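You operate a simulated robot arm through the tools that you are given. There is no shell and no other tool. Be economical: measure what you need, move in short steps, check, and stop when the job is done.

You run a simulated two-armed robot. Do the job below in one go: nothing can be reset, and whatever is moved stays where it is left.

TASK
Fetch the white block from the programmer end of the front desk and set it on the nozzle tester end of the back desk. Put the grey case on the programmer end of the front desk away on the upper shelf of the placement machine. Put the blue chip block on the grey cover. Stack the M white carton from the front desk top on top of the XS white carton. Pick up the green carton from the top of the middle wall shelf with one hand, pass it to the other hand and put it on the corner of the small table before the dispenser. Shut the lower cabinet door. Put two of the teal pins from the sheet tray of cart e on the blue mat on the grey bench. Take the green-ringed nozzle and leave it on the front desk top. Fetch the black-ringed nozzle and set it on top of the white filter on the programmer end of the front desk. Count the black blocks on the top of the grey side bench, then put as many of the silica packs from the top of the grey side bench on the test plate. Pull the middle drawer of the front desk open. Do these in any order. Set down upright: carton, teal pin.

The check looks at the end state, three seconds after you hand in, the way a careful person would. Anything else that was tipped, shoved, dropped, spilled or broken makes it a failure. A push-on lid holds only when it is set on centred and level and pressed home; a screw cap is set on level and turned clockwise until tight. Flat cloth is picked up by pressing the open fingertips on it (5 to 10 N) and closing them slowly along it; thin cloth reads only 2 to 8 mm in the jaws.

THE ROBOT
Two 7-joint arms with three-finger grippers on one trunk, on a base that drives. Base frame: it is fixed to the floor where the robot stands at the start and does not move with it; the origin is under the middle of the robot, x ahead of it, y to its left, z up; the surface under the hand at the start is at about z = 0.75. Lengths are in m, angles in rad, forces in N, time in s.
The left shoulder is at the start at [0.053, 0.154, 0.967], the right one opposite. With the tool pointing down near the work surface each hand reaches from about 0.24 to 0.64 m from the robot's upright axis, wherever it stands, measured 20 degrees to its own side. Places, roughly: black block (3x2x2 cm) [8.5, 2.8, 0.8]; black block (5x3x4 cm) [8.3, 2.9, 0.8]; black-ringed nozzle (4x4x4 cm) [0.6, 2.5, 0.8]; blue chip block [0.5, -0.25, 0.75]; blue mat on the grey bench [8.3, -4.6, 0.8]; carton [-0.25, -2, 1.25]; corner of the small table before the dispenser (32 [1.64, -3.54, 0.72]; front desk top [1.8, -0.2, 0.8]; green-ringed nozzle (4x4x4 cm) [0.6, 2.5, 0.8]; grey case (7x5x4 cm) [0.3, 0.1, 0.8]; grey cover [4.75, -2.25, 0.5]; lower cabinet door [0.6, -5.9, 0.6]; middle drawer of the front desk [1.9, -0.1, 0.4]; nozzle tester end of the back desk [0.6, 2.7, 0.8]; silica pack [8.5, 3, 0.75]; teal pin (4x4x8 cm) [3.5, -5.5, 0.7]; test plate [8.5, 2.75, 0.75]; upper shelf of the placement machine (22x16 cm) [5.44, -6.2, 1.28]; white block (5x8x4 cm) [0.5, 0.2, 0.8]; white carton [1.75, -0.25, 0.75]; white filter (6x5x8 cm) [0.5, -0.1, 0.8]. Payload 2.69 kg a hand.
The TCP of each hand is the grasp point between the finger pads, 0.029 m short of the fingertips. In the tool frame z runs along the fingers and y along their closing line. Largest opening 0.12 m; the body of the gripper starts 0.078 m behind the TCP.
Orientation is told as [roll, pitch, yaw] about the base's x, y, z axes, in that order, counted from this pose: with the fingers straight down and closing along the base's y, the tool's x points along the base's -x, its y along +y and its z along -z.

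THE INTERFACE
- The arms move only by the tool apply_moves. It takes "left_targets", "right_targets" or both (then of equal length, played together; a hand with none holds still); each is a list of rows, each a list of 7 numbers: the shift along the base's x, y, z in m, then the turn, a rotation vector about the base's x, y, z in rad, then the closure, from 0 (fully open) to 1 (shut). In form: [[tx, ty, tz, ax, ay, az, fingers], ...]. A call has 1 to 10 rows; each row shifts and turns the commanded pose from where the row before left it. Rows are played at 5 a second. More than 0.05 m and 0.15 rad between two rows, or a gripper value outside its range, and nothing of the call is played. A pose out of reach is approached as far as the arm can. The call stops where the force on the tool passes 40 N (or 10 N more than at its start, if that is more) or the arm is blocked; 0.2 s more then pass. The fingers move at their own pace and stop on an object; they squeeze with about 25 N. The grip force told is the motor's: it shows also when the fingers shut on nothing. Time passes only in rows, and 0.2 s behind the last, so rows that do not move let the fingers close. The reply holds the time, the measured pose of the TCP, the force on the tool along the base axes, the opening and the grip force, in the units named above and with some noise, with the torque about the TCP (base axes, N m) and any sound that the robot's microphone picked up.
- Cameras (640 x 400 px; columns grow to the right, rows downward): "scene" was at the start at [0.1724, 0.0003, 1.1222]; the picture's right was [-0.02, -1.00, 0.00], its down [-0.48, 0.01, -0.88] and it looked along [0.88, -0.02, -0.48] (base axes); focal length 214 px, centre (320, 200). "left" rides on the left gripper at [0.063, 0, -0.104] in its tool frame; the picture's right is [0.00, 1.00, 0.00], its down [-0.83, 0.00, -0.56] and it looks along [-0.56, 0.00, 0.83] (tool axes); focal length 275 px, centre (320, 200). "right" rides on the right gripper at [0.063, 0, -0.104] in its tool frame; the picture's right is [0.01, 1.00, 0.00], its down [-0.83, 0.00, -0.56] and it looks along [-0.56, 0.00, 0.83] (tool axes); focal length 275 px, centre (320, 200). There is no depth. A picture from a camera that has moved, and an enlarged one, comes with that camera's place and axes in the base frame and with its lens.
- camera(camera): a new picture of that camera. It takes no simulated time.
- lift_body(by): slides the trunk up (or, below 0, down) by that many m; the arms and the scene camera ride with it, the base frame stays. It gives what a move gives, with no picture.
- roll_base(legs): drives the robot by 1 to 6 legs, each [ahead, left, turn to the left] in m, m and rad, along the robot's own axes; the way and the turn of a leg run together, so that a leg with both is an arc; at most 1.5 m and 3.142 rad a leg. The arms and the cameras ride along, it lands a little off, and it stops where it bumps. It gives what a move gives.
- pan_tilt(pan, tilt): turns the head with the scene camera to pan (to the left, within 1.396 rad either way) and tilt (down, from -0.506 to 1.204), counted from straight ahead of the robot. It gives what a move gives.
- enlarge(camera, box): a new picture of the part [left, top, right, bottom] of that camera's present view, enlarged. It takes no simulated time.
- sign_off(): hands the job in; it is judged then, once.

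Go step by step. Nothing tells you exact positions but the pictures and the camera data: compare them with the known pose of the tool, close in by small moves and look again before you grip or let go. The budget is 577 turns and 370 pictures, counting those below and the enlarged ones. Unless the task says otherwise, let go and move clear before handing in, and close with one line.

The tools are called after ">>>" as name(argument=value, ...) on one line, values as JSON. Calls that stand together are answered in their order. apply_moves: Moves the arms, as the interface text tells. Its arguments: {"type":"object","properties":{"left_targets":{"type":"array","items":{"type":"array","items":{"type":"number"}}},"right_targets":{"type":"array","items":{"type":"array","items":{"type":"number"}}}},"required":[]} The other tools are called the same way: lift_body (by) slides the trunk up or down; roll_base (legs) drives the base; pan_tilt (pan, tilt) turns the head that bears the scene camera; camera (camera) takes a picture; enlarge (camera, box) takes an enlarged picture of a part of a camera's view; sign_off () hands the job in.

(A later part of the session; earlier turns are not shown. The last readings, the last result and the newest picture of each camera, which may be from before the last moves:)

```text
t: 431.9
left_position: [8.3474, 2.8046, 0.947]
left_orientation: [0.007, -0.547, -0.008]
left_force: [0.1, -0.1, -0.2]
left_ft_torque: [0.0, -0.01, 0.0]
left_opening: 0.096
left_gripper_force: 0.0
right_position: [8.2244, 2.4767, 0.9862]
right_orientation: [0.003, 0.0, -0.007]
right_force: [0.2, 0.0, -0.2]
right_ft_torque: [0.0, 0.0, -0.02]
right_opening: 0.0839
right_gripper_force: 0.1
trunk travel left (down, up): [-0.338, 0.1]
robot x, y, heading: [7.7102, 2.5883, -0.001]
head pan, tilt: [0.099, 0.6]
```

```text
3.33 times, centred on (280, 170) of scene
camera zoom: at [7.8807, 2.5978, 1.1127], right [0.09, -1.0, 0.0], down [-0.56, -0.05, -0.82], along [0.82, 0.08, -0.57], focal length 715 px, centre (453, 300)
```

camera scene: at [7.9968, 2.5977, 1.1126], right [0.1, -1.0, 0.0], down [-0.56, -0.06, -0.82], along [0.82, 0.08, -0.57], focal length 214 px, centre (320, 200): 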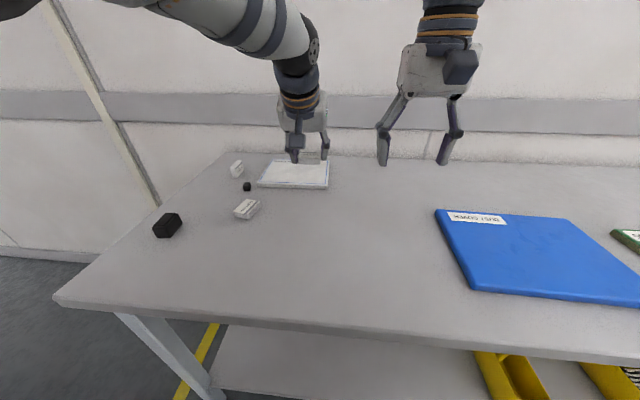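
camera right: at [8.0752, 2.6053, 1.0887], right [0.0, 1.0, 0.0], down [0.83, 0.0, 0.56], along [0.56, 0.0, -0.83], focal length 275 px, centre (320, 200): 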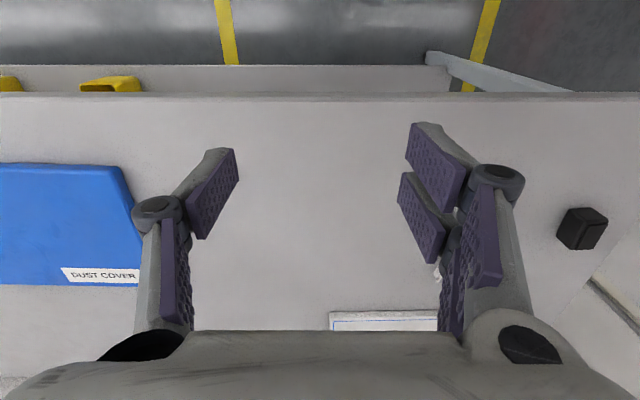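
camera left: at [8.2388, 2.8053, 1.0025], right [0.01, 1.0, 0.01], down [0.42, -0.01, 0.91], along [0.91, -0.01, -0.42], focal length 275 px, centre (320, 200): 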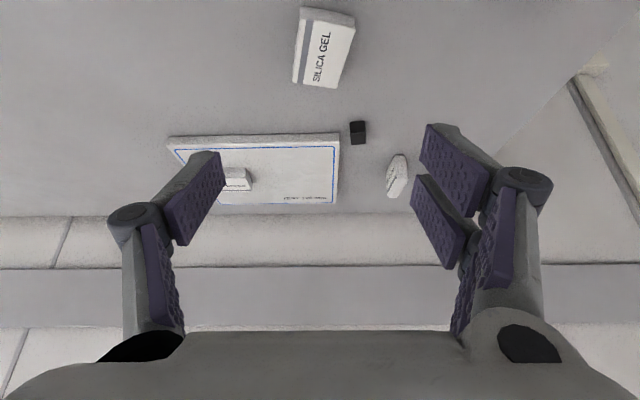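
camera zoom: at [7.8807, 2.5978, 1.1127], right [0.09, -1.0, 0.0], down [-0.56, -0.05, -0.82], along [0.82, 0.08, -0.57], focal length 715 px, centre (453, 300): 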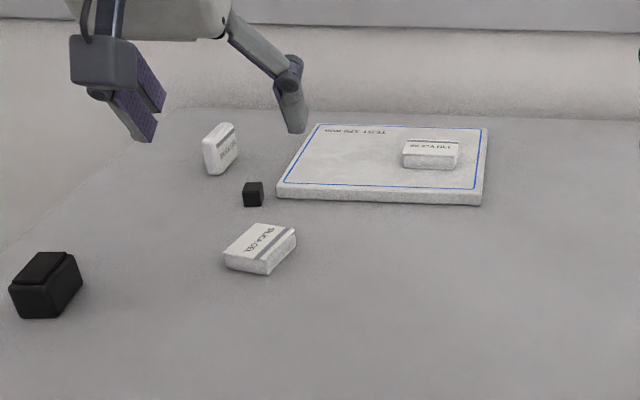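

P2 is yawed about -14°, centre [8.384, 2.805]. I yaw the hand to match and descend.

>>> apply_moves(left_targets=[[0.01, 0.002, -0.03, 0, 0, -0.12, 0.3], [0.01, 0.002, -0.03, 0, 0, -0.12, 0.3], [0, 0, -0.025, 0, 0, 0, 0.3], [0, 0, -0.015, 0, 0, 0, 0.3]])

>>> camera(camera="left")

```text
t: 432.9
left_position: [8.3666, 2.8059, 0.8486]
left_orientation: [0.004, -0.55, -0.25]
left_force: [-0.3, -0.3, 0.3]
left_ft_torque: [0.01, -0.02, 0.01]
left_opening: 0.0839
left_gripper_force: 0.1
right_position: [8.2235, 2.476, 0.9855]
right_orientation: [0.005, -0.002, -0.006]
right_force: [1.1, 0.4, -1.2]
right_ft_torque: [0.0, 0.01, 0.0]
right_opening: 0.0839
right_gripper_force: 0.1
trunk travel left (down, up): [-0.338, 0.1]
robot x, y, heading: [7.7101, 2.5884, -0.004]
head pan, tilt: [0.099, 0.6]
```

```text
210 pictures are left
camera left: at [8.2615, 2.8334, 0.9035], right [0.25, 0.97, 0.01], down [0.4, -0.11, 0.91], along [0.88, -0.22, -0.42], focal length 275 px, centre (320, 200)
```

left: 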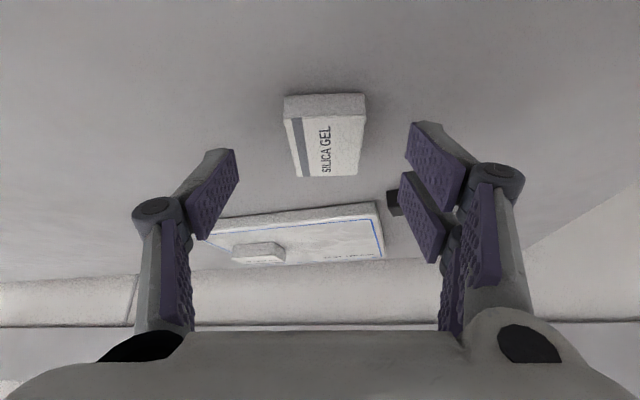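

Aligned. Lower and grip.

>>> apply_moves(left_targets=[[0, 0.001, -0.008, 0, 0, 0, 0.4], [0, 0, -0.006, 0, 0, 0, 0.4], [0, 0, 0, 0, 0, 0, 1], [0, 0, 0, 0, 0, 0, 1], [0, 0, 0, 0, 0, 0, 1]])

>>> apply_moves(left_targets=[[0, 0, 0.02, 0, 0, 0, 1], [0, 0, 0.04, 0, 0, 0, 1], [0, 0, 0.04, 0, 0, 0, 1]])

>>> camera(camera="left")

```text
t: 434.1
left_position: [8.3667, 2.8083, 0.8353]
left_orientation: [0.006, -0.555, -0.249]
left_force: [1.0, 5.7, 14.5]
left_ft_torque: [0.3, -0.17, 0.07]
left_opening: 0.0392
left_gripper_force: 25.2
right_position: [8.2228, 2.4761, 0.9872]
right_orientation: [0.002, -0.002, -0.006]
right_force: [-0.8, 0.1, 0.3]
right_ft_torque: [0.01, 0.0, 0.01]
right_opening: 0.084
right_gripper_force: 0.1
trunk travel left (down, up): [-0.338, 0.1]
robot x, y, heading: [7.7064, 2.5858, -0.005]
head pan, tilt: [0.099, 0.6]
```

```text
t: 434.9
left_position: [8.3667, 2.8082, 0.9325]
left_orientation: [0.006, -0.548, -0.25]
left_force: [1.5, -0.3, -0.2]
left_ft_torque: [-0.01, 0.0, -0.04]
left_opening: 0.039
left_gripper_force: 25.5
right_position: [8.2241, 2.4756, 0.9863]
right_orientation: [0.002, -0.002, -0.007]
right_force: [1.0, -1.2, -0.1]
right_ft_torque: [-0.01, -0.02, -0.01]
right_opening: 0.0841
right_gripper_force: 0.1
trunk travel left (down, up): [-0.338, 0.1]
robot x, y, heading: [7.7129, 2.5881, -0.007]
head pan, tilt: [0.099, 0.6]
```

```text
209 pictures are left
camera left: at [8.2607, 2.8349, 0.9888], right [0.25, 0.97, 0.01], down [0.41, -0.11, 0.91], along [0.88, -0.22, -0.42], focal length 275 px, centre (320, 200)
```

left: 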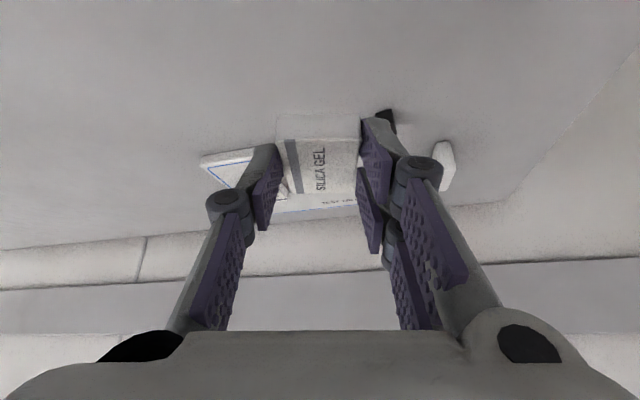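

Held. I roll forward and move over the free part of the plate.

>>> roll_base(legs=[[0.155, 0, 0]])

>>> apply_moves(left_targets=[[0.012, -0.02, -0.02, 0, 0, 0, 1], [0.012, -0.02, -0.02, 0, 0, 0, 1], [0, 0, -0.02, 0, 0, 0, 1]])

>>> enlarge(camera="scene", box=[190, 110, 370, 230])

>>> camera(camera="left")

```text
t: 436.3
left_position: [8.5206, 2.8078, 0.9323]
left_orientation: [0.006, -0.547, -0.248]
left_force: [0.6, 1.1, -0.8]
left_ft_torque: [0.0, 0.05, 0.0]
left_opening: 0.039
left_gripper_force: 24.8
right_position: [8.3782, 2.476, 0.9844]
right_orientation: [0.003, 0.0, -0.009]
right_force: [1.1, -0.5, 0.0]
right_ft_torque: [0.0, 0.06, 0.01]
right_opening: 0.0839
right_gripper_force: 0.0
trunk travel left (down, up): [-0.338, 0.1]
robot x, y, heading: [7.8659, 2.5894, -0.009]
head pan, tilt: [0.099, 0.6]
```

```text
t: 437.1
left_position: [8.5441, 2.769, 0.8728]
left_orientation: [0.006, -0.55, -0.248]
left_force: [0.0, -0.8, -0.5]
left_ft_torque: [-0.01, 0.0, 0.01]
left_opening: 0.0391
left_gripper_force: 25.3
right_position: [8.3779, 2.4753, 0.9843]
right_orientation: [0.002, -0.001, -0.008]
right_force: [0.0, -0.8, -0.3]
right_ft_torque: [0.02, 0.01, -0.01]
right_opening: 0.0841
right_gripper_force: 0.0
trunk travel left (down, up): [-0.338, 0.1]
robot x, y, heading: [7.8633, 2.587, -0.002]
head pan, tilt: [0.099, 0.6]
```

```text
3.33 times, centred on (280, 170) of scene
camera zoom: at [8.0338, 2.5969, 1.1127], right [0.09, -1.0, 0.0], down [-0.56, -0.05, -0.82], along [0.82, 0.08, -0.57], focal length 715 px, centre (453, 300)
```

zoom: 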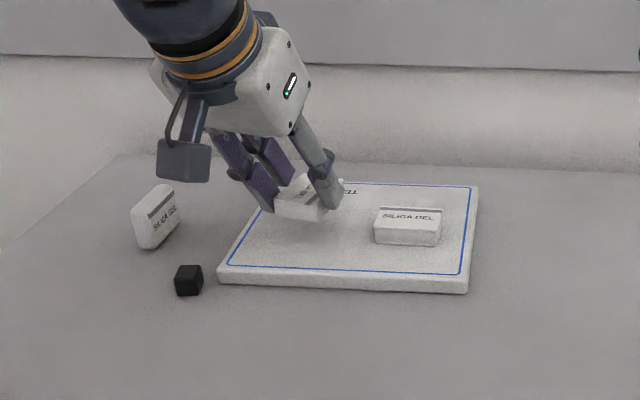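

```text
207 pictures are left
camera left: at [8.4384, 2.7955, 0.9298], right [0.25, 0.97, 0.01], down [0.4, -0.11, 0.91], along [0.88, -0.22, -0.42], focal length 275 px, centre (320, 200)
```

left: 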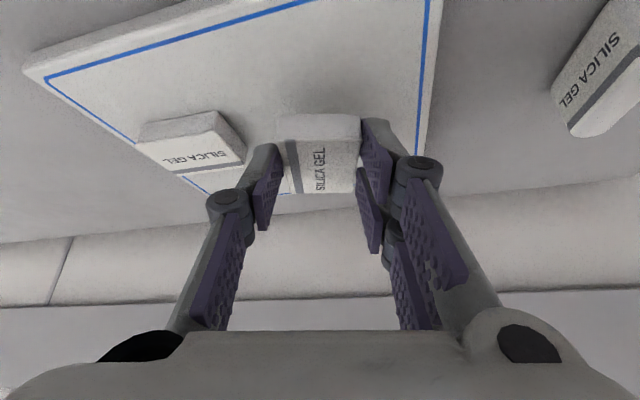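

Over the plate with room to spare. I lower to contact.

>>> apply_moves(left_targets=[[0, 0, -0.012, 0, 0, 0, 1], [0, 0, -0.006, 0, 0, 0, 1], [0, 0, -0.004, 0, 0, 0, 1], [0, 0, -0.003, 0, 0, 0, 1], [0, 0, -0.002, 0, 0, 0, 1]])

```text
t: 438.3
left_position: [8.5444, 2.7686, 0.8503]
left_orientation: [0.01, -0.56, -0.25]
left_force: [1.2, 1.3, 22.3]
left_ft_torque: [0.12, 0.0, 0.04]
left_opening: 0.0391
left_gripper_force: 25.1
right_position: [8.3752, 2.4764, 0.987]
right_orientation: [0.003, -0.003, -0.007]
right_force: [-0.8, 0.5, 0.4]
right_ft_torque: [0.01, 0.0, 0.01]
right_opening: 0.084
right_gripper_force: 0.0
trunk travel left (down, up): [-0.338, 0.1]
robot x, y, heading: [7.8609, 2.5867, -0.001]
head pan, tilt: [0.099, 0.6]
```

>>> apply_moves(left_targets=[[0, 0, 0.004, 0, 0, 0, 1], [0, 0, 0, 0, 0, 0, 0.55], [0, 0, 0, 0, 0, 0, 0.5], [-0.01, 0, 0.03, 0, 0, 0, 0.5], [-0.02, 0, 0.04, 0, 0, 0, 0.5], [-0.02, 0, 0.03, 0, 0, 0, 0.3]])

>>> enlarge(camera="scene", box=[190, 110, 370, 230])

```text
t: 439.7
left_position: [8.495, 2.7675, 0.9494]
left_orientation: [0.007, -0.548, -0.25]
left_force: [-0.1, -0.4, -0.4]
left_ft_torque: [0.0, -0.01, 0.0]
left_opening: 0.0841
left_gripper_force: 0.0
right_position: [8.3769, 2.4763, 0.986]
right_orientation: [0.004, -0.003, -0.008]
right_force: [0.1, 0.3, 0.6]
right_ft_torque: [0.0, -0.01, 0.01]
right_opening: 0.0839
right_gripper_force: 0.2
trunk travel left (down, up): [-0.338, 0.1]
robot x, y, heading: [7.8627, 2.5891, -0.005]
head pan, tilt: [0.099, 0.6]
```

```text
3.33 times, centred on (280, 170) of scene
camera zoom: at [8.0333, 2.5967, 1.1128], right [0.09, -1.0, 0.0], down [-0.56, -0.05, -0.83], along [0.82, 0.08, -0.56], focal length 715 px, centre (453, 300)
```

zoom: 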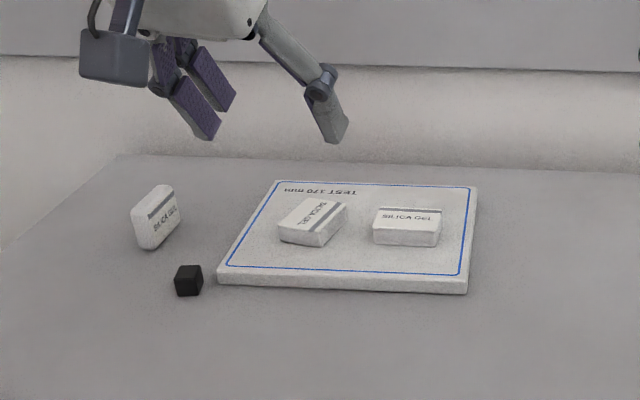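

Two packs are on the plate. I back away, restore the left hand, and look for a westward route back to the front desk.

>>> roll_base(legs=[[-0.65, 0, 0]])

>>> apply_moves(left_targets=[[-0.02, 0, 0.01, 0, 0, 0.125, 0.3], [-0.02, 0, 0.01, 0, 0, 0.125, 0.3], [-0.03, 0, 0.01, 0, 0.137, 0, 0.3], [-0.03, 0, 0.01, 0, 0.137, 0, 0.3], [-0.03, 0, 0.01, 0, 0.137, 0, 0.3], [-0.03, 0, 0.01, 0, 0.137, 0, 0.3]])

>>> roll_base(legs=[[0, 0, -1.571], [1.5, 0, 0], [1.5, 0, 0], [0, 0, -1.571]])

>>> pan_tilt(pan=0, tilt=0.25)

>>> camera(camera="scene")

```text
t: 443.4
left_position: [7.8361, 2.7694, 0.9511]
left_orientation: [0.005, -0.551, -0.255]
left_force: [0.1, 0.6, -0.6]
left_ft_torque: [0.0, -0.03, -0.01]
left_opening: 0.0842
left_gripper_force: 0.2
right_position: [7.7161, 2.4783, 0.9868]
right_orientation: [0.004, -0.002, -0.014]
right_force: [-0.5, -0.8, 0.2]
right_ft_torque: [0.01, -0.03, 0.02]
right_opening: 0.084
right_gripper_force: 0.0
trunk travel left (down, up): [-0.338, 0.1]
robot x, y, heading: [7.2057, 2.5936, -0.007]
head pan, tilt: [0.099, 0.6]
```

```text
t: 444.8
left_position: [7.6758, 2.7692, 1.0076]
left_orientation: [0.003, -0.001, -0.004]
left_force: [-0.1, -0.9, 0.6]
left_ft_torque: [0.02, 0.0, 0.02]
left_opening: 0.0841
left_gripper_force: 0.0
left hand out of reach, approached as far as the arm can: row 1
right_position: [7.7166, 2.4785, 0.985]
right_orientation: [0.002, -0.003, -0.013]
right_force: [-0.2, -0.4, 0.5]
right_ft_torque: [0.0, 0.0, -0.03]
right_opening: 0.084
right_gripper_force: 0.0
trunk travel left (down, up): [-0.338, 0.1]
robot x, y, heading: [7.2009, 2.5918, -0.01]
head pan, tilt: [0.099, 0.6]
```

```text
t: 466.9
left_position: [6.7315, -0.6053, 1.0072]
left_orientation: [0.003, -0.003, -3.096]
left_force: [0.3, -0.7, 0.9]
left_ft_torque: [0.02, -0.03, 0.0]
left_opening: 0.084
left_gripper_force: 0.1
right_position: [6.6776, -0.3173, 0.9866]
right_orientation: [0.004, -0.002, -3.104]
right_force: [0.2, -0.6, 0.8]
right_ft_torque: [-0.05, 0.01, -0.01]
right_opening: 0.084
right_gripper_force: 0.0
trunk travel left (down, up): [-0.338, 0.1]
robot x, y, heading: [7.1979, -0.4082, -3.099]
head pan, tilt: [0.099, 0.6]
```

```text
t: 467.7
left_position: [6.731, -0.6056, 1.007]
left_orientation: [0.004, -0.001, -3.097]
left_force: [-0.5, -0.4, 0.2]
left_ft_torque: [0.02, 0.0, 0.03]
left_opening: 0.084
left_gripper_force: 0.1
right_position: [6.6765, -0.3177, 0.985]
right_orientation: [0.003, -0.002, -3.107]
right_force: [0.6, 0.2, -0.1]
right_ft_torque: [0.04, 0.01, 0.0]
right_opening: 0.0839
right_gripper_force: 0.1
trunk travel left (down, up): [-0.338, 0.1]
robot x, y, heading: [7.1939, -0.4061, -3.102]
head pan, tilt: [0.0, 0.25]
```

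```text
205 pictures are left
camera scene: at [7.0189, -0.4107, 1.1449], right [-0.04, 1.0, 0.0], down [0.25, 0.01, -0.97], along [-0.97, -0.04, -0.25], focal length 214 px, centre (320, 200)
```

scene: 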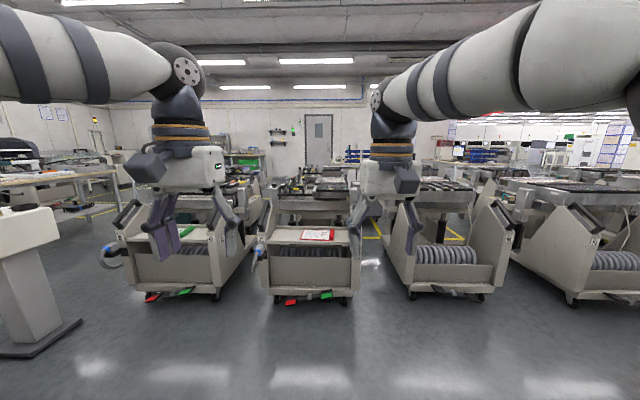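

Carts block the direct way. From earlier views there's open floor near y ≈ -2.9 with a teal bin at about [4.55,-2.4]. I go to y ≈ -2.9 and look west.

>>> roll_base(legs=[[0, 1.3, -0.04], [0, 1.2, 0]])

>>> camera(camera="scene")

```text
t: 486.9
left_position: [6.748, -3.0927, 1.007]
left_orientation: [0.003, -0.002, -3.124]
left_force: [0.6, 0.1, -0.2]
left_ft_torque: [0.0, 0.01, 0.02]
left_opening: 0.084
left_gripper_force: 0.0
right_position: [6.7015, -2.8024, 0.9859]
right_orientation: [0.002, -0.002, -3.132]
right_force: [0.1, 0.0, -1.4]
right_ft_torque: [0.02, 0.02, -0.01]
right_opening: 0.084
right_gripper_force: 0.1
trunk travel left (down, up): [-0.338, 0.1]
robot x, y, heading: [7.2142, -2.9062, -3.135]
head pan, tilt: [0.0, 0.25]
```

```text
204 pictures are left
camera scene: at [7.0409, -2.9063, 1.145], right [-0.01, 1.0, 0.0], down [0.25, 0.0, -0.97], along [-0.97, -0.01, -0.25], focal length 214 px, centre (320, 200)
```

scene: 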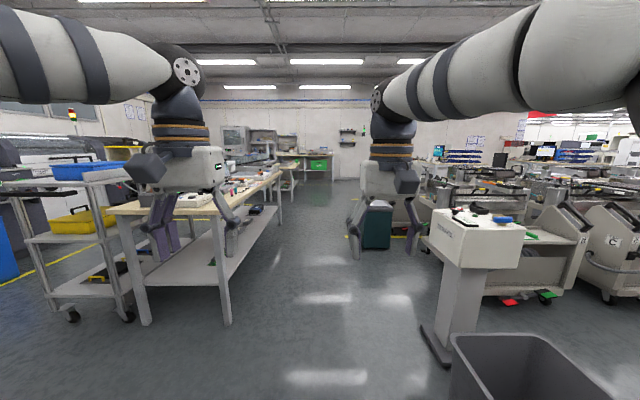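

The aisle west at y ≈ -2.95 is clear, and the teal bin is at about [4.8,-2.3]. I drive west.

>>> roll_base(legs=[[0, 0.07, 0], [1.5, 0, 0], [1.0, 0, 0]])

>>> pan_tilt(pan=-0.7, tilt=0.45)

>>> camera(camera="scene")

```text
t: 499.9
left_position: [4.2618, -3.1353, 1.0071]
left_orientation: [0.002, -0.003, 3.134]
left_force: [0.8, 0.4, -0.4]
left_ft_torque: [-0.02, -0.02, 0.0]
left_opening: 0.0839
left_gripper_force: 0.1
right_position: [4.2229, -2.8443, 0.9857]
right_orientation: [0.003, 0.001, 3.125]
right_force: [-0.2, 0.8, -0.7]
right_ft_torque: [0.0, 0.02, -0.01]
right_opening: 0.0841
right_gripper_force: 0.0
trunk travel left (down, up): [-0.338, 0.1]
robot x, y, heading: [4.738, -2.9576, 3.12]
head pan, tilt: [0.0, 0.25]
```

```text
t: 501.0
left_position: [4.2625, -3.1353, 1.0063]
left_orientation: [0.003, -0.001, 3.135]
left_force: [0.3, 0.0, -0.1]
left_ft_torque: [0.02, 0.0, -0.01]
left_opening: 0.0841
left_gripper_force: 0.1
right_position: [4.2212, -2.8441, 0.9863]
right_orientation: [0.002, -0.002, 3.127]
right_force: [0.0, 0.1, 0.0]
right_ft_torque: [0.0, -0.04, 0.01]
right_opening: 0.0839
right_gripper_force: 0.1
trunk travel left (down, up): [-0.338, 0.1]
robot x, y, heading: [4.7335, -2.9616, 3.125]
head pan, tilt: [-0.7, 0.45]
```

```text
203 pictures are left
camera scene: at [4.5831, -2.897, 1.1263], right [0.65, 0.76, 0.0], down [0.33, -0.28, -0.9], along [-0.68, 0.59, -0.43], focal length 214 px, centre (320, 200)
```

scene: 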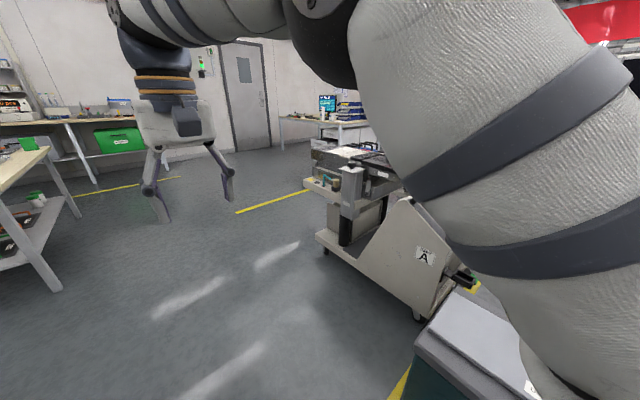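

The grey cover is the lid on the teal bin. I continue to the front desk's programmer end for the case and the chip.

>>> roll_base(legs=[[1.5, 0, 0], [1.5, 0, 0], [0.7, 0, 0], [0, 0, -3.12]])

>>> pan_tilt(pan=0.6, tilt=0.4)

>>> camera(camera="scene")

```text
t: 526.1
left_position: [1.5303, -2.7793, 1.0075]
left_orientation: [0.003, -0.001, -0.01]
left_force: [-0.5, -0.4, -0.3]
left_ft_torque: [0.01, -0.03, -0.01]
left_opening: 0.0837
left_gripper_force: 0.2
right_position: [1.57, -3.0696, 0.9857]
right_orientation: [0.003, -0.002, -0.017]
right_force: [0.5, -0.4, -0.8]
right_ft_torque: [-0.01, 0.0, -0.01]
right_opening: 0.084
right_gripper_force: 0.1
trunk travel left (down, up): [-0.338, 0.1]
robot x, y, heading: [1.0572, -2.9536, -0.017]
head pan, tilt: [-0.7, 0.45]
```

```text
t: 527.6
left_position: [1.5305, -2.7793, 1.0067]
left_orientation: [0.003, 0.0, -0.007]
left_force: [-0.2, 0.5, 0.6]
left_ft_torque: [-0.02, 0.0, -0.01]
left_opening: 0.084
left_gripper_force: 0.2
right_position: [1.5695, -3.0696, 0.9864]
right_orientation: [0.004, -0.002, -0.017]
right_force: [-0.3, 0.6, 0.2]
right_ft_torque: [0.01, 0.0, 0.02]
right_opening: 0.0841
right_gripper_force: 0.1
trunk travel left (down, up): [-0.338, 0.1]
robot x, y, heading: [1.0555, -2.9562, -0.009]
head pan, tilt: [0.6, 0.4]
```

```text
202 pictures are left
camera scene: at [1.2163, -2.9014, 1.131], right [0.55, -0.83, 0.0], down [-0.32, -0.21, -0.92], along [0.77, 0.51, -0.39], focal length 214 px, centre (320, 200)
```

scene: 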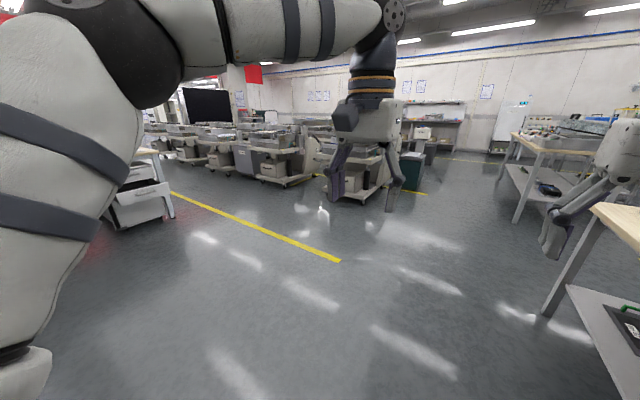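

Clear. I go to y ≈ -1.25, back to x ≈ 0 and strafe to the programmer end.

>>> roll_base(legs=[[0, 0.85, 0.009], [0, 0.85, 0], [-1.03, 0, 0], [0, 1.0, 0]])

>>> pan_tilt(pan=0, tilt=0.6)

>>> camera(camera="scene")

>>> camera(camera="right")

>>> camera(camera="left")

```text
t: 553.7
left_position: [0.4975, -0.0592, 1.0072]
left_orientation: [0.004, -0.003, 0.001]
left_force: [-0.1, 0.4, -0.6]
left_ft_torque: [0.01, 0.01, 0.04]
left_opening: 0.084
left_gripper_force: 0.0
right_position: [0.5391, -0.3484, 0.986]
right_orientation: [0.002, -0.001, -0.008]
right_force: [0.4, -0.8, 0.4]
right_ft_torque: [-0.01, 0.0, 0.05]
right_opening: 0.0837
right_gripper_force: 0.0
trunk travel left (down, up): [-0.338, 0.1]
robot x, y, heading: [0.0297, -0.2343, -0.006]
head pan, tilt: [0.6, 0.4]
```

```text
t: 554.7
left_position: [0.4974, -0.0591, 1.0066]
left_orientation: [0.005, -0.001, 0.002]
left_force: [-0.2, -0.5, -0.6]
left_ft_torque: [0.01, -0.03, -0.02]
left_opening: 0.0838
left_gripper_force: 0.1
right_position: [0.5395, -0.3489, 0.9852]
right_orientation: [0.004, -0.001, -0.009]
right_force: [-0.2, -1.2, 0.1]
right_ft_torque: [-0.03, 0.0, -0.03]
right_opening: 0.0838
right_gripper_force: 0.2
trunk travel left (down, up): [-0.338, 0.1]
robot x, y, heading: [0.0273, -0.237, -0.008]
head pan, tilt: [0.0, 0.6]
```

```text
201 pictures are left
camera scene: at [0.1961, -0.2363, 1.1128], right [-0.01, -1.0, 0.0], down [-0.56, 0.0, -0.83], along [0.83, 0.0, -0.56], focal length 214 px, centre (320, 200)
```

scene: 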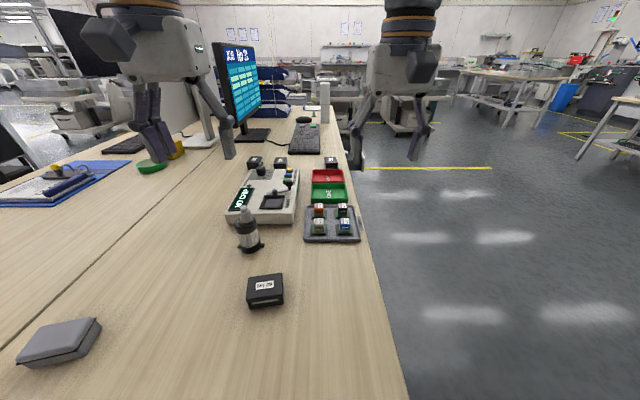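

```text
200 pictures are left
camera right: at [0.4761, -0.3506, 1.0888], right [0.0, 1.0, 0.0], down [0.83, -0.01, 0.56], along [0.56, 0.0, -0.83], focal length 275 px, centre (320, 200)
```

right: 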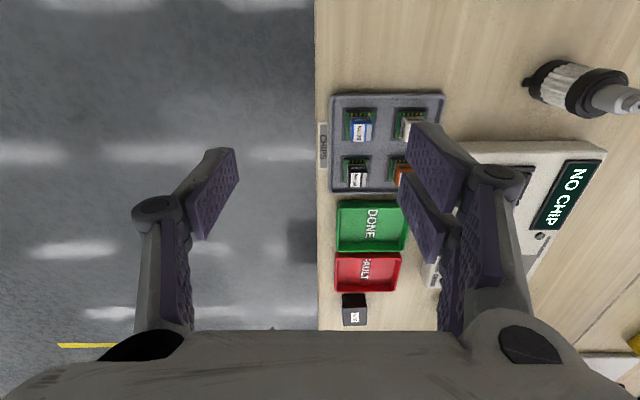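

```text
199 pictures are left
camera left: at [0.4338, -0.0592, 1.1115], right [0.0, 1.0, 0.0], down [0.83, 0.0, 0.56], along [0.56, 0.0, -0.83], focal length 275 px, centre (320, 200)
```

left: 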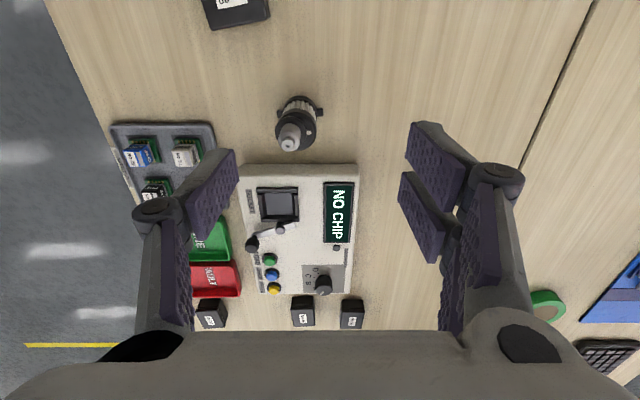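

The black nozzle is still on the filter. Blue chip is at about [0.587, -0.301, top 0.772]. I strafe left a little and bring the right hand over it.

>>> roll_base(legs=[[0, 0.09, 0.006]])

>>> apply_moves(right_targets=[[0.025, -0.02, -0.03, 0, 0, 0, 0.5], [0.02, -0.02, -0.035, 0, 0, 0, 0.55], [0, 0, -0.04, 0, 0, 0, 0.55]])

>>> camera(camera="right")

```text
t: 556.1
left_position: [0.4974, 0.0347, 1.0071]
left_orientation: [0.001, -0.001, 0.01]
left_force: [-0.3, 0.4, 0.4]
left_ft_torque: [-0.01, 0.01, 0.0]
left_opening: 0.0841
left_gripper_force: 0.2
right_position: [0.5405, -0.2563, 0.987]
right_orientation: [0.003, -0.003, -0.002]
right_force: [0.5, 0.8, -0.4]
right_ft_torque: [-0.04, 0.0, -0.01]
right_opening: 0.0839
right_gripper_force: 0.0
trunk travel left (down, up): [-0.338, 0.1]
robot x, y, heading: [0.0253, -0.145, -0.002]
head pan, tilt: [0.0, 0.6]
```

```text
t: 556.9
left_position: [0.4977, 0.0354, 1.0074]
left_orientation: [0.003, -0.003, 0.009]
left_force: [0.5, 0.6, -0.5]
left_ft_torque: [0.02, 0.01, 0.0]
left_opening: 0.0838
left_gripper_force: 0.0
right_position: [0.5866, -0.2967, 0.8816]
right_orientation: [0.003, -0.003, -0.002]
right_force: [0.6, 0.2, 0.6]
right_ft_torque: [-0.02, -0.02, 0.01]
right_opening: 0.0542
right_gripper_force: 0.1
trunk travel left (down, up): [-0.338, 0.1]
robot x, y, heading: [0.0255, -0.1514, 0.003]
head pan, tilt: [0.0, 0.6]
```

```text
198 pictures are left
camera right: at [0.522, -0.2982, 0.9838], right [0.0, 1.0, 0.0], down [0.83, 0.0, 0.56], along [0.56, 0.01, -0.83], focal length 275 px, centre (320, 200)
```

right: 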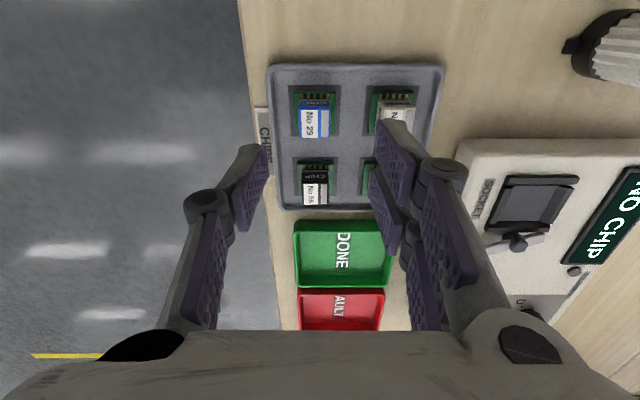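

Nearly aligned; I correct by +7 mm x, -4 mm y and descend partway.

>>> apply_moves(right_targets=[[0.007, -0.004, -0.03, 0, 0, 0, 0.58], [0, 0, -0.03, 0, 0, 0, 0.58]])

>>> camera(camera="right")

>>> enlarge(camera="scene", box=[280, 170, 420, 260])

```text
t: 557.5
left_position: [0.4974, 0.0347, 1.0077]
left_orientation: [0.002, -0.002, 0.009]
left_force: [-0.3, -0.3, 0.5]
left_ft_torque: [-0.03, 0.0, 0.02]
left_opening: 0.0841
left_gripper_force: 0.1
right_position: [0.591, -0.2997, 0.8199]
right_orientation: [0.005, 0.0, -0.002]
right_force: [0.7, -0.6, 0.1]
right_ft_torque: [-0.01, -0.01, 0.02]
right_opening: 0.0502
right_gripper_force: 0.1
trunk travel left (down, up): [-0.338, 0.1]
robot x, y, heading: [0.0245, -0.1486, 0.002]
head pan, tilt: [0.0, 0.6]
```

```text
197 pictures are left
camera right: at [0.5278, -0.302, 0.9228], right [0.0, 1.0, 0.0], down [0.83, 0.0, 0.56], along [0.56, 0.01, -0.83], focal length 275 px, centre (320, 200)
```

right: 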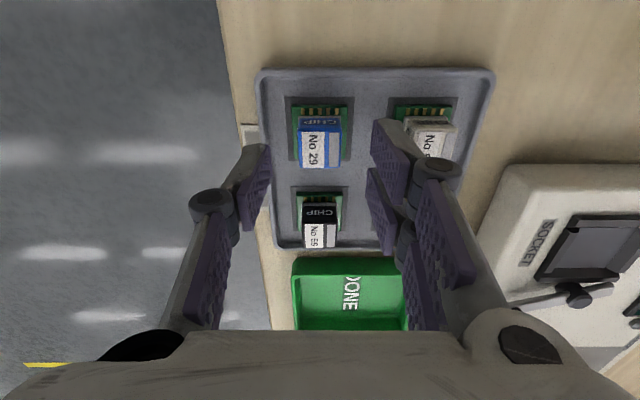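

```text
4.44 times, centred on (350, 215) of scene
camera zoom: at [0.1965, -0.1455, 1.1127], right [0.0, -1.0, 0.0], down [-0.57, 0.0, -0.83], along [0.83, 0.0, -0.57], focal length 953 px, centre (187, 133)
```

zoom: 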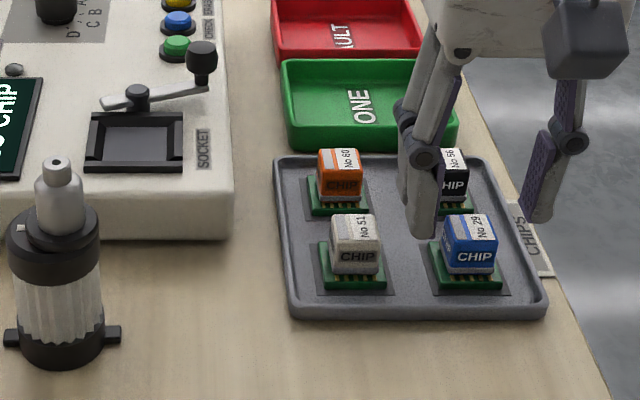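

Aligned with the blue block. I lower and grip it.

>>> apply_moves(right_targets=[[0.001, 0, -0.02, 0, 0, 0, 0.58], [0, 0, -0.015, 0, 0, 0, 0.58], [0, 0, 0, 0, 0, 0, 0.8], [0, 0, 0, 0, 0, 0, 1], [0, 0, 0, 0, 0, 0, 1]])

>>> enlarge(camera="right", box=[220, 60, 420, 240])

```text
t: 558.7
left_position: [0.4946, 0.0342, 1.0094]
left_orientation: [0.003, -0.004, 0.009]
left_force: [0.8, 0.0, -0.1]
left_ft_torque: [-0.01, 0.0, 0.0]
left_opening: 0.084
left_gripper_force: 0.0
right_position: [0.5926, -0.3005, 0.7884]
right_orientation: [0.002, -0.008, -0.001]
right_force: [2.6, -1.4, 25.1]
right_ft_torque: [-0.05, 0.1, -0.03]
right_opening: 0.0233
right_gripper_force: 24.3
trunk travel left (down, up): [-0.338, 0.1]
robot x, y, heading: [0.026, -0.1459, 0.006]
head pan, tilt: [0.0, 0.6]
```

```text
2.22 times, centred on (320, 150) of right
camera zoom: at [0.5282, -0.3021, 0.8903], right [0.0, 1.0, 0.0], down [0.83, 0.0, 0.56], along [0.56, 0.0, -0.83], focal length 612 px, centre (320, 311)
```

zoom: 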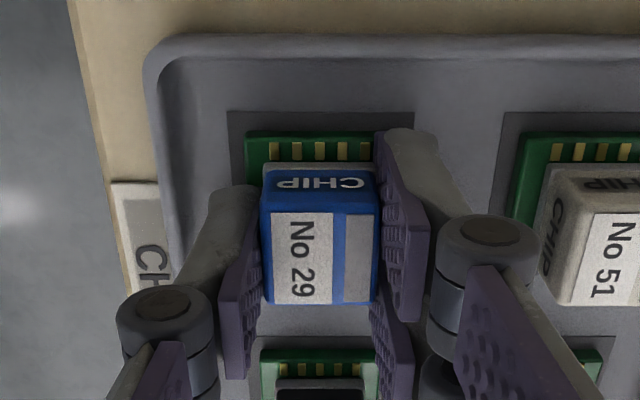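

Gripped. I lift it and check what comes along.

>>> apply_moves(right_targets=[[0, 0, 0.01, 0, 0, 0, 1], [0, 0, 0.03, 0, 0, 0, 1], [0, 0, 0.05, 0, 0, 0, 1], [0, 0, 0.05, 0, 0, 0, 1], [0, 0, 0.04, 0, 0, 0, 1]])

>>> camera(camera="right")

>>> enlarge(camera="scene", box=[280, 100, 440, 260])

```text
t: 559.9
left_position: [0.4963, 0.0345, 1.007]
left_orientation: [0.003, 0.0, 0.009]
left_force: [0.9, -0.6, -0.2]
left_ft_torque: [0.01, 0.03, 0.02]
left_opening: 0.084
left_gripper_force: 0.0
right_position: [0.5941, -0.2997, 0.9639]
right_orientation: [0.004, 0.001, -0.002]
right_force: [1.0, -0.2, -0.2]
right_ft_torque: [0.04, -0.03, -0.01]
right_opening: 0.0231
right_gripper_force: 25.0
trunk travel left (down, up): [-0.338, 0.1]
robot x, y, heading: [0.0251, -0.1486, -0.002]
head pan, tilt: [0.0, 0.6]
```

```text
194 pictures are left
camera right: at [0.5306, -0.3025, 1.0672], right [0.0, 1.0, 0.0], down [0.83, 0.0, 0.56], along [0.56, 0.01, -0.83], focal length 275 px, centre (320, 200)
```

right: 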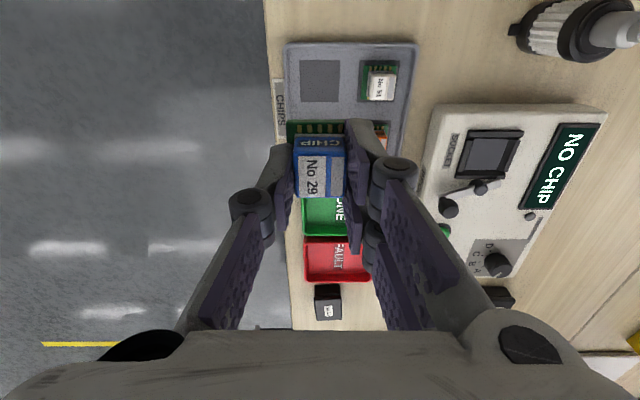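

```text
2.50 times, centred on (360, 180) of scene
camera zoom: at [0.1967, -0.1456, 1.1126], right [0.0, -1.0, 0.0], down [-0.57, 0.0, -0.82], along [0.82, 0.0, -0.57], focal length 536 px, centre (220, 250)
```

zoom: 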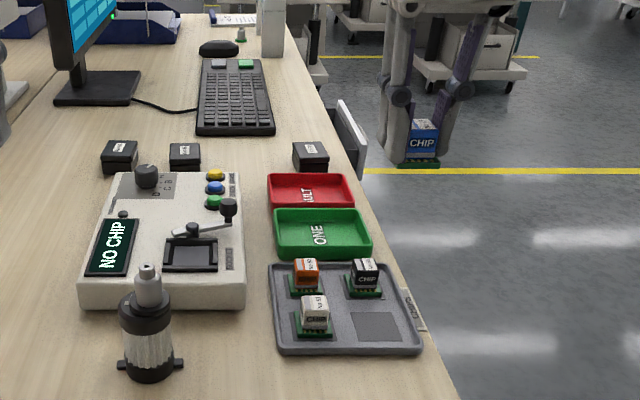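

The chip came with its carrier, held upright. Now the grey case with the left hand; I move above it.

>>> apply_moves(left_targets=[[-0.035, 0.025, -0.01, 0, 0, 0, 0.1], [-0.035, 0.025, -0.01, 0, 0, 0, 0.1], [-0.035, 0.025, -0.02, 0, 0, 0, 0.1], [-0.035, 0.025, -0.02, 0, 0, 0, 0.1]])

>>> camera(camera="left")

>>> pan_tilt(pan=0.5, tilt=0.9)

>>> camera(camera="scene")

```text
t: 560.9
left_position: [0.3561, 0.1342, 0.9494]
left_orientation: [0.004, -0.004, 0.009]
left_force: [-0.8, 0.9, -0.4]
left_ft_torque: [0.02, 0.01, -0.02]
left_opening: 0.1081
left_gripper_force: 0.1
right_position: [0.5938, -0.3006, 0.9642]
right_orientation: [0.004, -0.002, -0.002]
right_force: [-0.3, -0.4, 0.2]
right_ft_torque: [0.0, -0.02, 0.01]
right_opening: 0.0232
right_gripper_force: 24.9
trunk travel left (down, up): [-0.338, 0.1]
robot x, y, heading: [0.0244, -0.1472, -0.002]
head pan, tilt: [0.0, 0.6]
```

```text
192 pictures are left
camera left: at [0.2921, 0.1342, 1.0533], right [0.0, 1.0, 0.0], down [0.83, 0.0, 0.56], along [0.56, 0.0, -0.83], focal length 275 px, centre (320, 200)
```

left: 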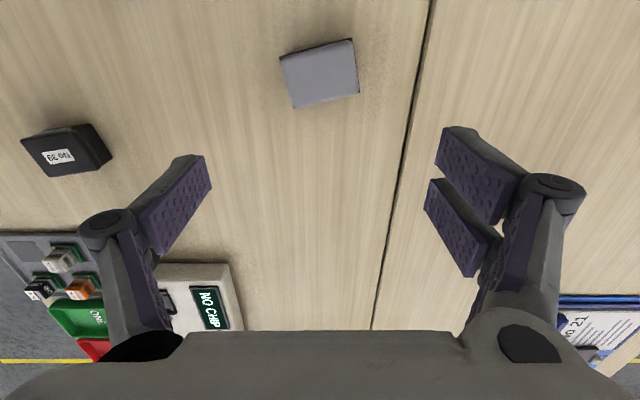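

```text
t: 561.8
left_position: [0.3565, 0.1341, 0.9496]
left_orientation: [0.003, -0.002, 0.008]
left_force: [-0.1, -0.7, 0.3]
left_ft_torque: [-0.01, -0.01, 0.0]
left_opening: 0.1081
left_gripper_force: 0.0
right_position: [0.5938, -0.3003, 0.9643]
right_orientation: [0.004, -0.002, -0.001]
right_force: [0.0, 0.5, -0.6]
right_ft_torque: [0.01, 0.02, 0.02]
right_opening: 0.0235
right_gripper_force: 24.7
trunk travel left (down, up): [-0.338, 0.1]
robot x, y, heading: [0.0237, -0.148, 0.003]
head pan, tilt: [0.499, 0.901]
```

```text
191 pictures are left
camera scene: at [0.1743, -0.1095, 1.088], right [0.48, -0.88, 0.0], down [-0.69, -0.38, -0.62], along [0.55, 0.3, -0.78], focal length 214 px, centre (320, 200)
```

scene: 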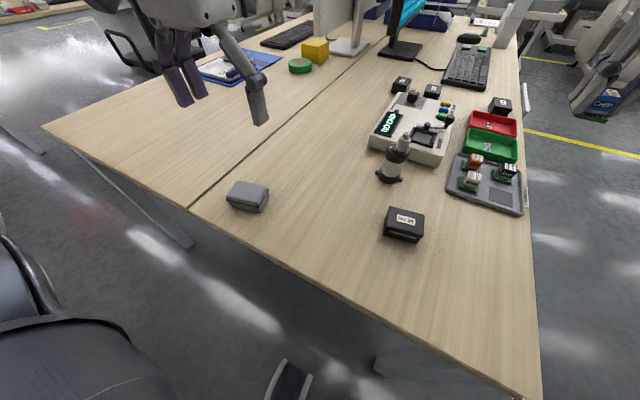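

The case is at [0.337, 0.135], yawed ~+15°. Since the shelf is high, I'll grip it with the hand yawed +0.27 and tilted ~45° forward. I back up 9 cm and orient the hand.

>>> roll_base(legs=[[-0.09, 0, 0]])

>>> apply_moves(left_targets=[[0.005, 0, 0, 0, 0, 0.135, 0.1], [0.005, 0, 0, 0, 0, 0.135, 0.1], [0, 0, 0, 0.0374, -0.135, 0, 0.1], [0, 0, 0, 0.0374, -0.135, 0, 0.1], [0, 0, 0, 0.0374, -0.135, 0, 0.1], [0, 0, 0, 0.0374, -0.135, 0, 0.1], [0, 0, 0, 0.0374, -0.135, 0, 0.1], [0, 0, 0, 0.0267, -0.0964, 0, 0.1]])

>>> camera(camera="left")

```text
t: 563.0
left_position: [0.287, 0.1348, 0.9502]
left_orientation: [0.002, -0.003, 0.006]
left_force: [0.0, 0.4, -0.5]
left_ft_torque: [-0.01, 0.03, 0.01]
left_opening: 0.108
left_gripper_force: 0.0
right_position: [0.5235, -0.3014, 0.965]
right_orientation: [0.005, -0.005, -0.003]
right_force: [1.0, -0.7, -0.6]
right_ft_torque: [-0.02, 0.01, 0.01]
right_opening: 0.0234
right_gripper_force: 25.1
trunk travel left (down, up): [-0.338, 0.1]
robot x, y, heading: [-0.0409, -0.1462, -0.002]
head pan, tilt: [0.499, 0.901]
stopped in leg 1: the robot was blocked; the commanded pose is now the measured one
```

```text
t: 564.8
left_position: [0.3198, 0.1363, 0.9759]
left_orientation: [-0.003, -0.803, 0.279]
left_force: [0.1, 0.2, -0.3]
left_ft_torque: [0.0, 0.05, 0.01]
left_opening: 0.1078
left_gripper_force: 0.2
left hand out of reach, approached as far as the arm can: row 7, 8
right_position: [0.522, -0.3009, 0.9666]
right_orientation: [0.004, -0.005, -0.004]
right_force: [0.8, -0.2, -0.9]
right_ft_torque: [0.01, 0.02, -0.01]
right_opening: 0.0233
right_gripper_force: 25.0
trunk travel left (down, up): [-0.338, 0.1]
robot x, y, heading: [-0.0473, -0.1477, -0.0]
head pan, tilt: [0.499, 0.901]
```

```text
190 pictures are left
camera left: at [0.2052, 0.1048, 1.0026], right [-0.27, 0.96, 0.0], down [0.17, 0.05, 0.98], along [0.95, 0.27, -0.18], focal length 275 px, centre (320, 200)
```

left: 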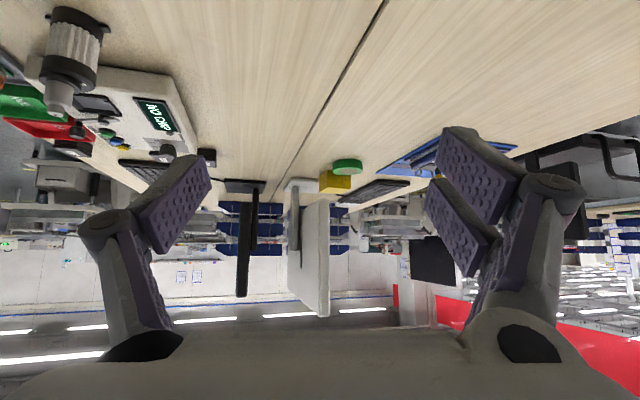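

The base touched the wall; the reach here is too short for a tilted grip. I reposition: slightly forward, 15 cm right, turned left 0.27 rad, so the case is square and farther ahead.

>>> roll_base(legs=[[0.05, 0, 0], [0, -0.15, 0], [0, 0, 0.27]])

>>> apply_moves(left_targets=[[0, 0, 0, 0, 0, -0.135, 0.1], [0, 0, 0, 0, 0, -0.135, 0.1]])

>>> pan_tilt(pan=0.4, tilt=0.8)

>>> camera(camera="scene")

```text
t: 568.0
left_position: [0.2819, 0.0757, 0.9751]
left_orientation: [-0.005, -0.799, 0.548]
left_force: [0.0, 0.3, 0.3]
left_ft_torque: [0.0, 0.02, 0.0]
left_opening: 0.1081
left_gripper_force: 0.0
right_position: [0.5931, -0.2931, 0.9656]
right_orientation: [0.005, -0.004, 0.266]
right_force: [0.3, 0.0, 0.3]
right_ft_torque: [0.03, -0.04, -0.01]
right_opening: 0.023
right_gripper_force: 25.1
trunk travel left (down, up): [-0.338, 0.1]
robot x, y, heading: [0.0043, -0.2931, 0.269]
head pan, tilt: [0.499, 0.901]
```

```text
t: 568.6
left_position: [0.2818, 0.0751, 0.9769]
left_orientation: [-0.003, -0.804, 0.277]
left_force: [0.0, -0.1, -0.2]
left_ft_torque: [-0.03, -0.01, 0.02]
left_opening: 0.108
left_gripper_force: 0.1
right_position: [0.5919, -0.2938, 0.9666]
right_orientation: [0.005, -0.003, 0.265]
right_force: [0.6, -0.5, -0.6]
right_ft_torque: [0.03, -0.03, 0.0]
right_opening: 0.0231
right_gripper_force: 24.8
trunk travel left (down, up): [-0.338, 0.1]
robot x, y, heading: [0.0022, -0.2956, 0.268]
head pan, tilt: [0.499, 0.901]
```

```text
t: 569.2
left_position: [0.2801, 0.0753, 0.9746]
left_orientation: [-0.004, -0.801, 0.28]
left_force: [-0.9, -0.2, 0.5]
left_ft_torque: [0.04, 0.05, 0.02]
left_opening: 0.1081
left_gripper_force: 0.1
right_position: [0.5919, -0.2932, 0.9662]
right_orientation: [0.006, -0.004, 0.266]
right_force: [0.2, -0.2, -0.2]
right_ft_torque: [-0.01, 0.02, -0.01]
right_opening: 0.023
right_gripper_force: 24.8
trunk travel left (down, up): [-0.338, 0.1]
robot x, y, heading: [0.0051, -0.2961, 0.272]
head pan, tilt: [0.4, 0.799]
```

```text
189 pictures are left
camera scene: at [0.147, -0.2219, 1.0958], right [0.62, -0.78, 0.0], down [-0.56, -0.44, -0.7], along [0.55, 0.43, -0.72], focal length 214 px, centre (320, 200)
```

scene: 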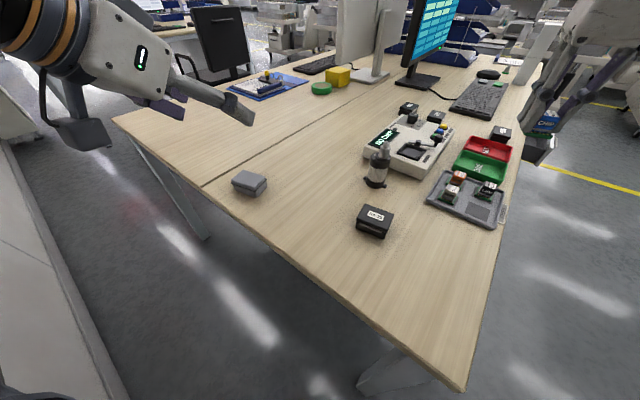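

Case confirmed near [0.34, 0.138]. I go to the pre-grasp point 10 cm back along the tilted tool axis.

>>> apply_moves(left_targets=[[-0.004, 0.012, -0.04, 0, 0, 0, 0.05], [-0.004, 0.012, -0.04, 0, 0, 0, 0.05], [-0.004, 0.012, -0.04, 0, 0, 0, 0.05], [0, 0.005, -0.01, 0, 0, 0, 0.05]])

>>> camera(camera="left")

```text
t: 570.2
left_position: [0.2954, 0.1432, 0.8638]
left_orientation: [-0.001, -0.803, 0.274]
left_force: [0.6, 0.5, 0.1]
left_ft_torque: [-0.01, -0.01, 0.03]
left_opening: 0.114
left_gripper_force: 0.2
left hand out of reach, approached as far as the arm can: row 1, 2, 3
right_position: [0.5909, -0.2921, 0.9671]
right_orientation: [0.006, -0.004, 0.264]
right_force: [0.4, -0.6, -0.1]
right_ft_torque: [0.0, 0.03, 0.03]
right_opening: 0.0232
right_gripper_force: 25.1
trunk travel left (down, up): [-0.338, 0.1]
robot x, y, heading: [0.0055, -0.3024, 0.268]
head pan, tilt: [0.4, 0.799]
```

```text
188 pictures are left
camera left: at [0.1809, 0.1123, 0.8911], right [-0.27, 0.96, 0.0], down [0.17, 0.05, 0.98], along [0.95, 0.26, -0.18], focal length 275 px, centre (320, 200)
```

left: 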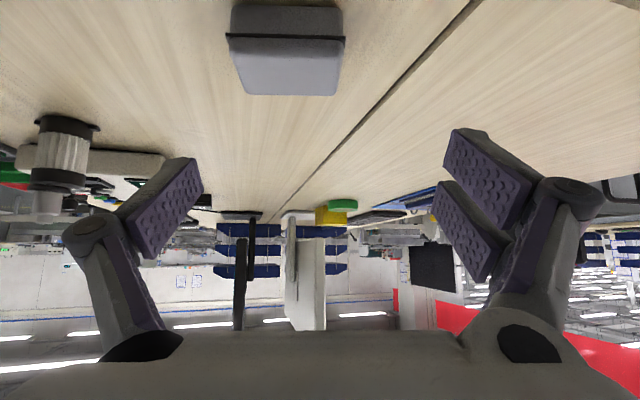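

Case is squarely ahead. I shift 19 mm sideways, then descend around it.

>>> apply_moves(left_targets=[[0.005, -0.0187, 0, 0, 0, 0, 0.05], [0.015, 0.004, -0.03, 0, 0, 0, 0.05], [0.01, 0.003, -0.025, 0, 0, 0, 0.05]])

>>> camera(camera="left")

```text
t: 571.0
left_position: [0.3294, 0.1395, 0.8107]
left_orientation: [-0.004, -0.802, 0.277]
left_force: [-0.4, 0.0, -0.2]
left_ft_torque: [0.0, 0.02, 0.02]
left_opening: 0.1141
left_gripper_force: 0.1
left hand out of reach, approached as far as the arm can: row 1
right_position: [0.5931, -0.2929, 0.9664]
right_orientation: [0.005, -0.002, 0.266]
right_force: [0.0, -0.6, -0.8]
right_ft_torque: [0.03, 0.02, 0.0]
right_opening: 0.0233
right_gripper_force: 24.9
trunk travel left (down, up): [-0.338, 0.1]
robot x, y, heading: [0.0035, -0.2952, 0.271]
head pan, tilt: [0.4, 0.799]
```

```text
187 pictures are left
camera left: at [0.2148, 0.1063, 0.8384], right [-0.27, 0.96, 0.0], down [0.17, 0.05, 0.98], along [0.95, 0.26, -0.18], focal length 275 px, centre (320, 200)
```

left: 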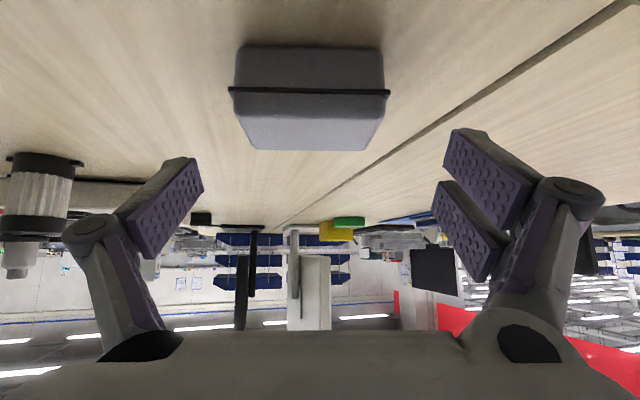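

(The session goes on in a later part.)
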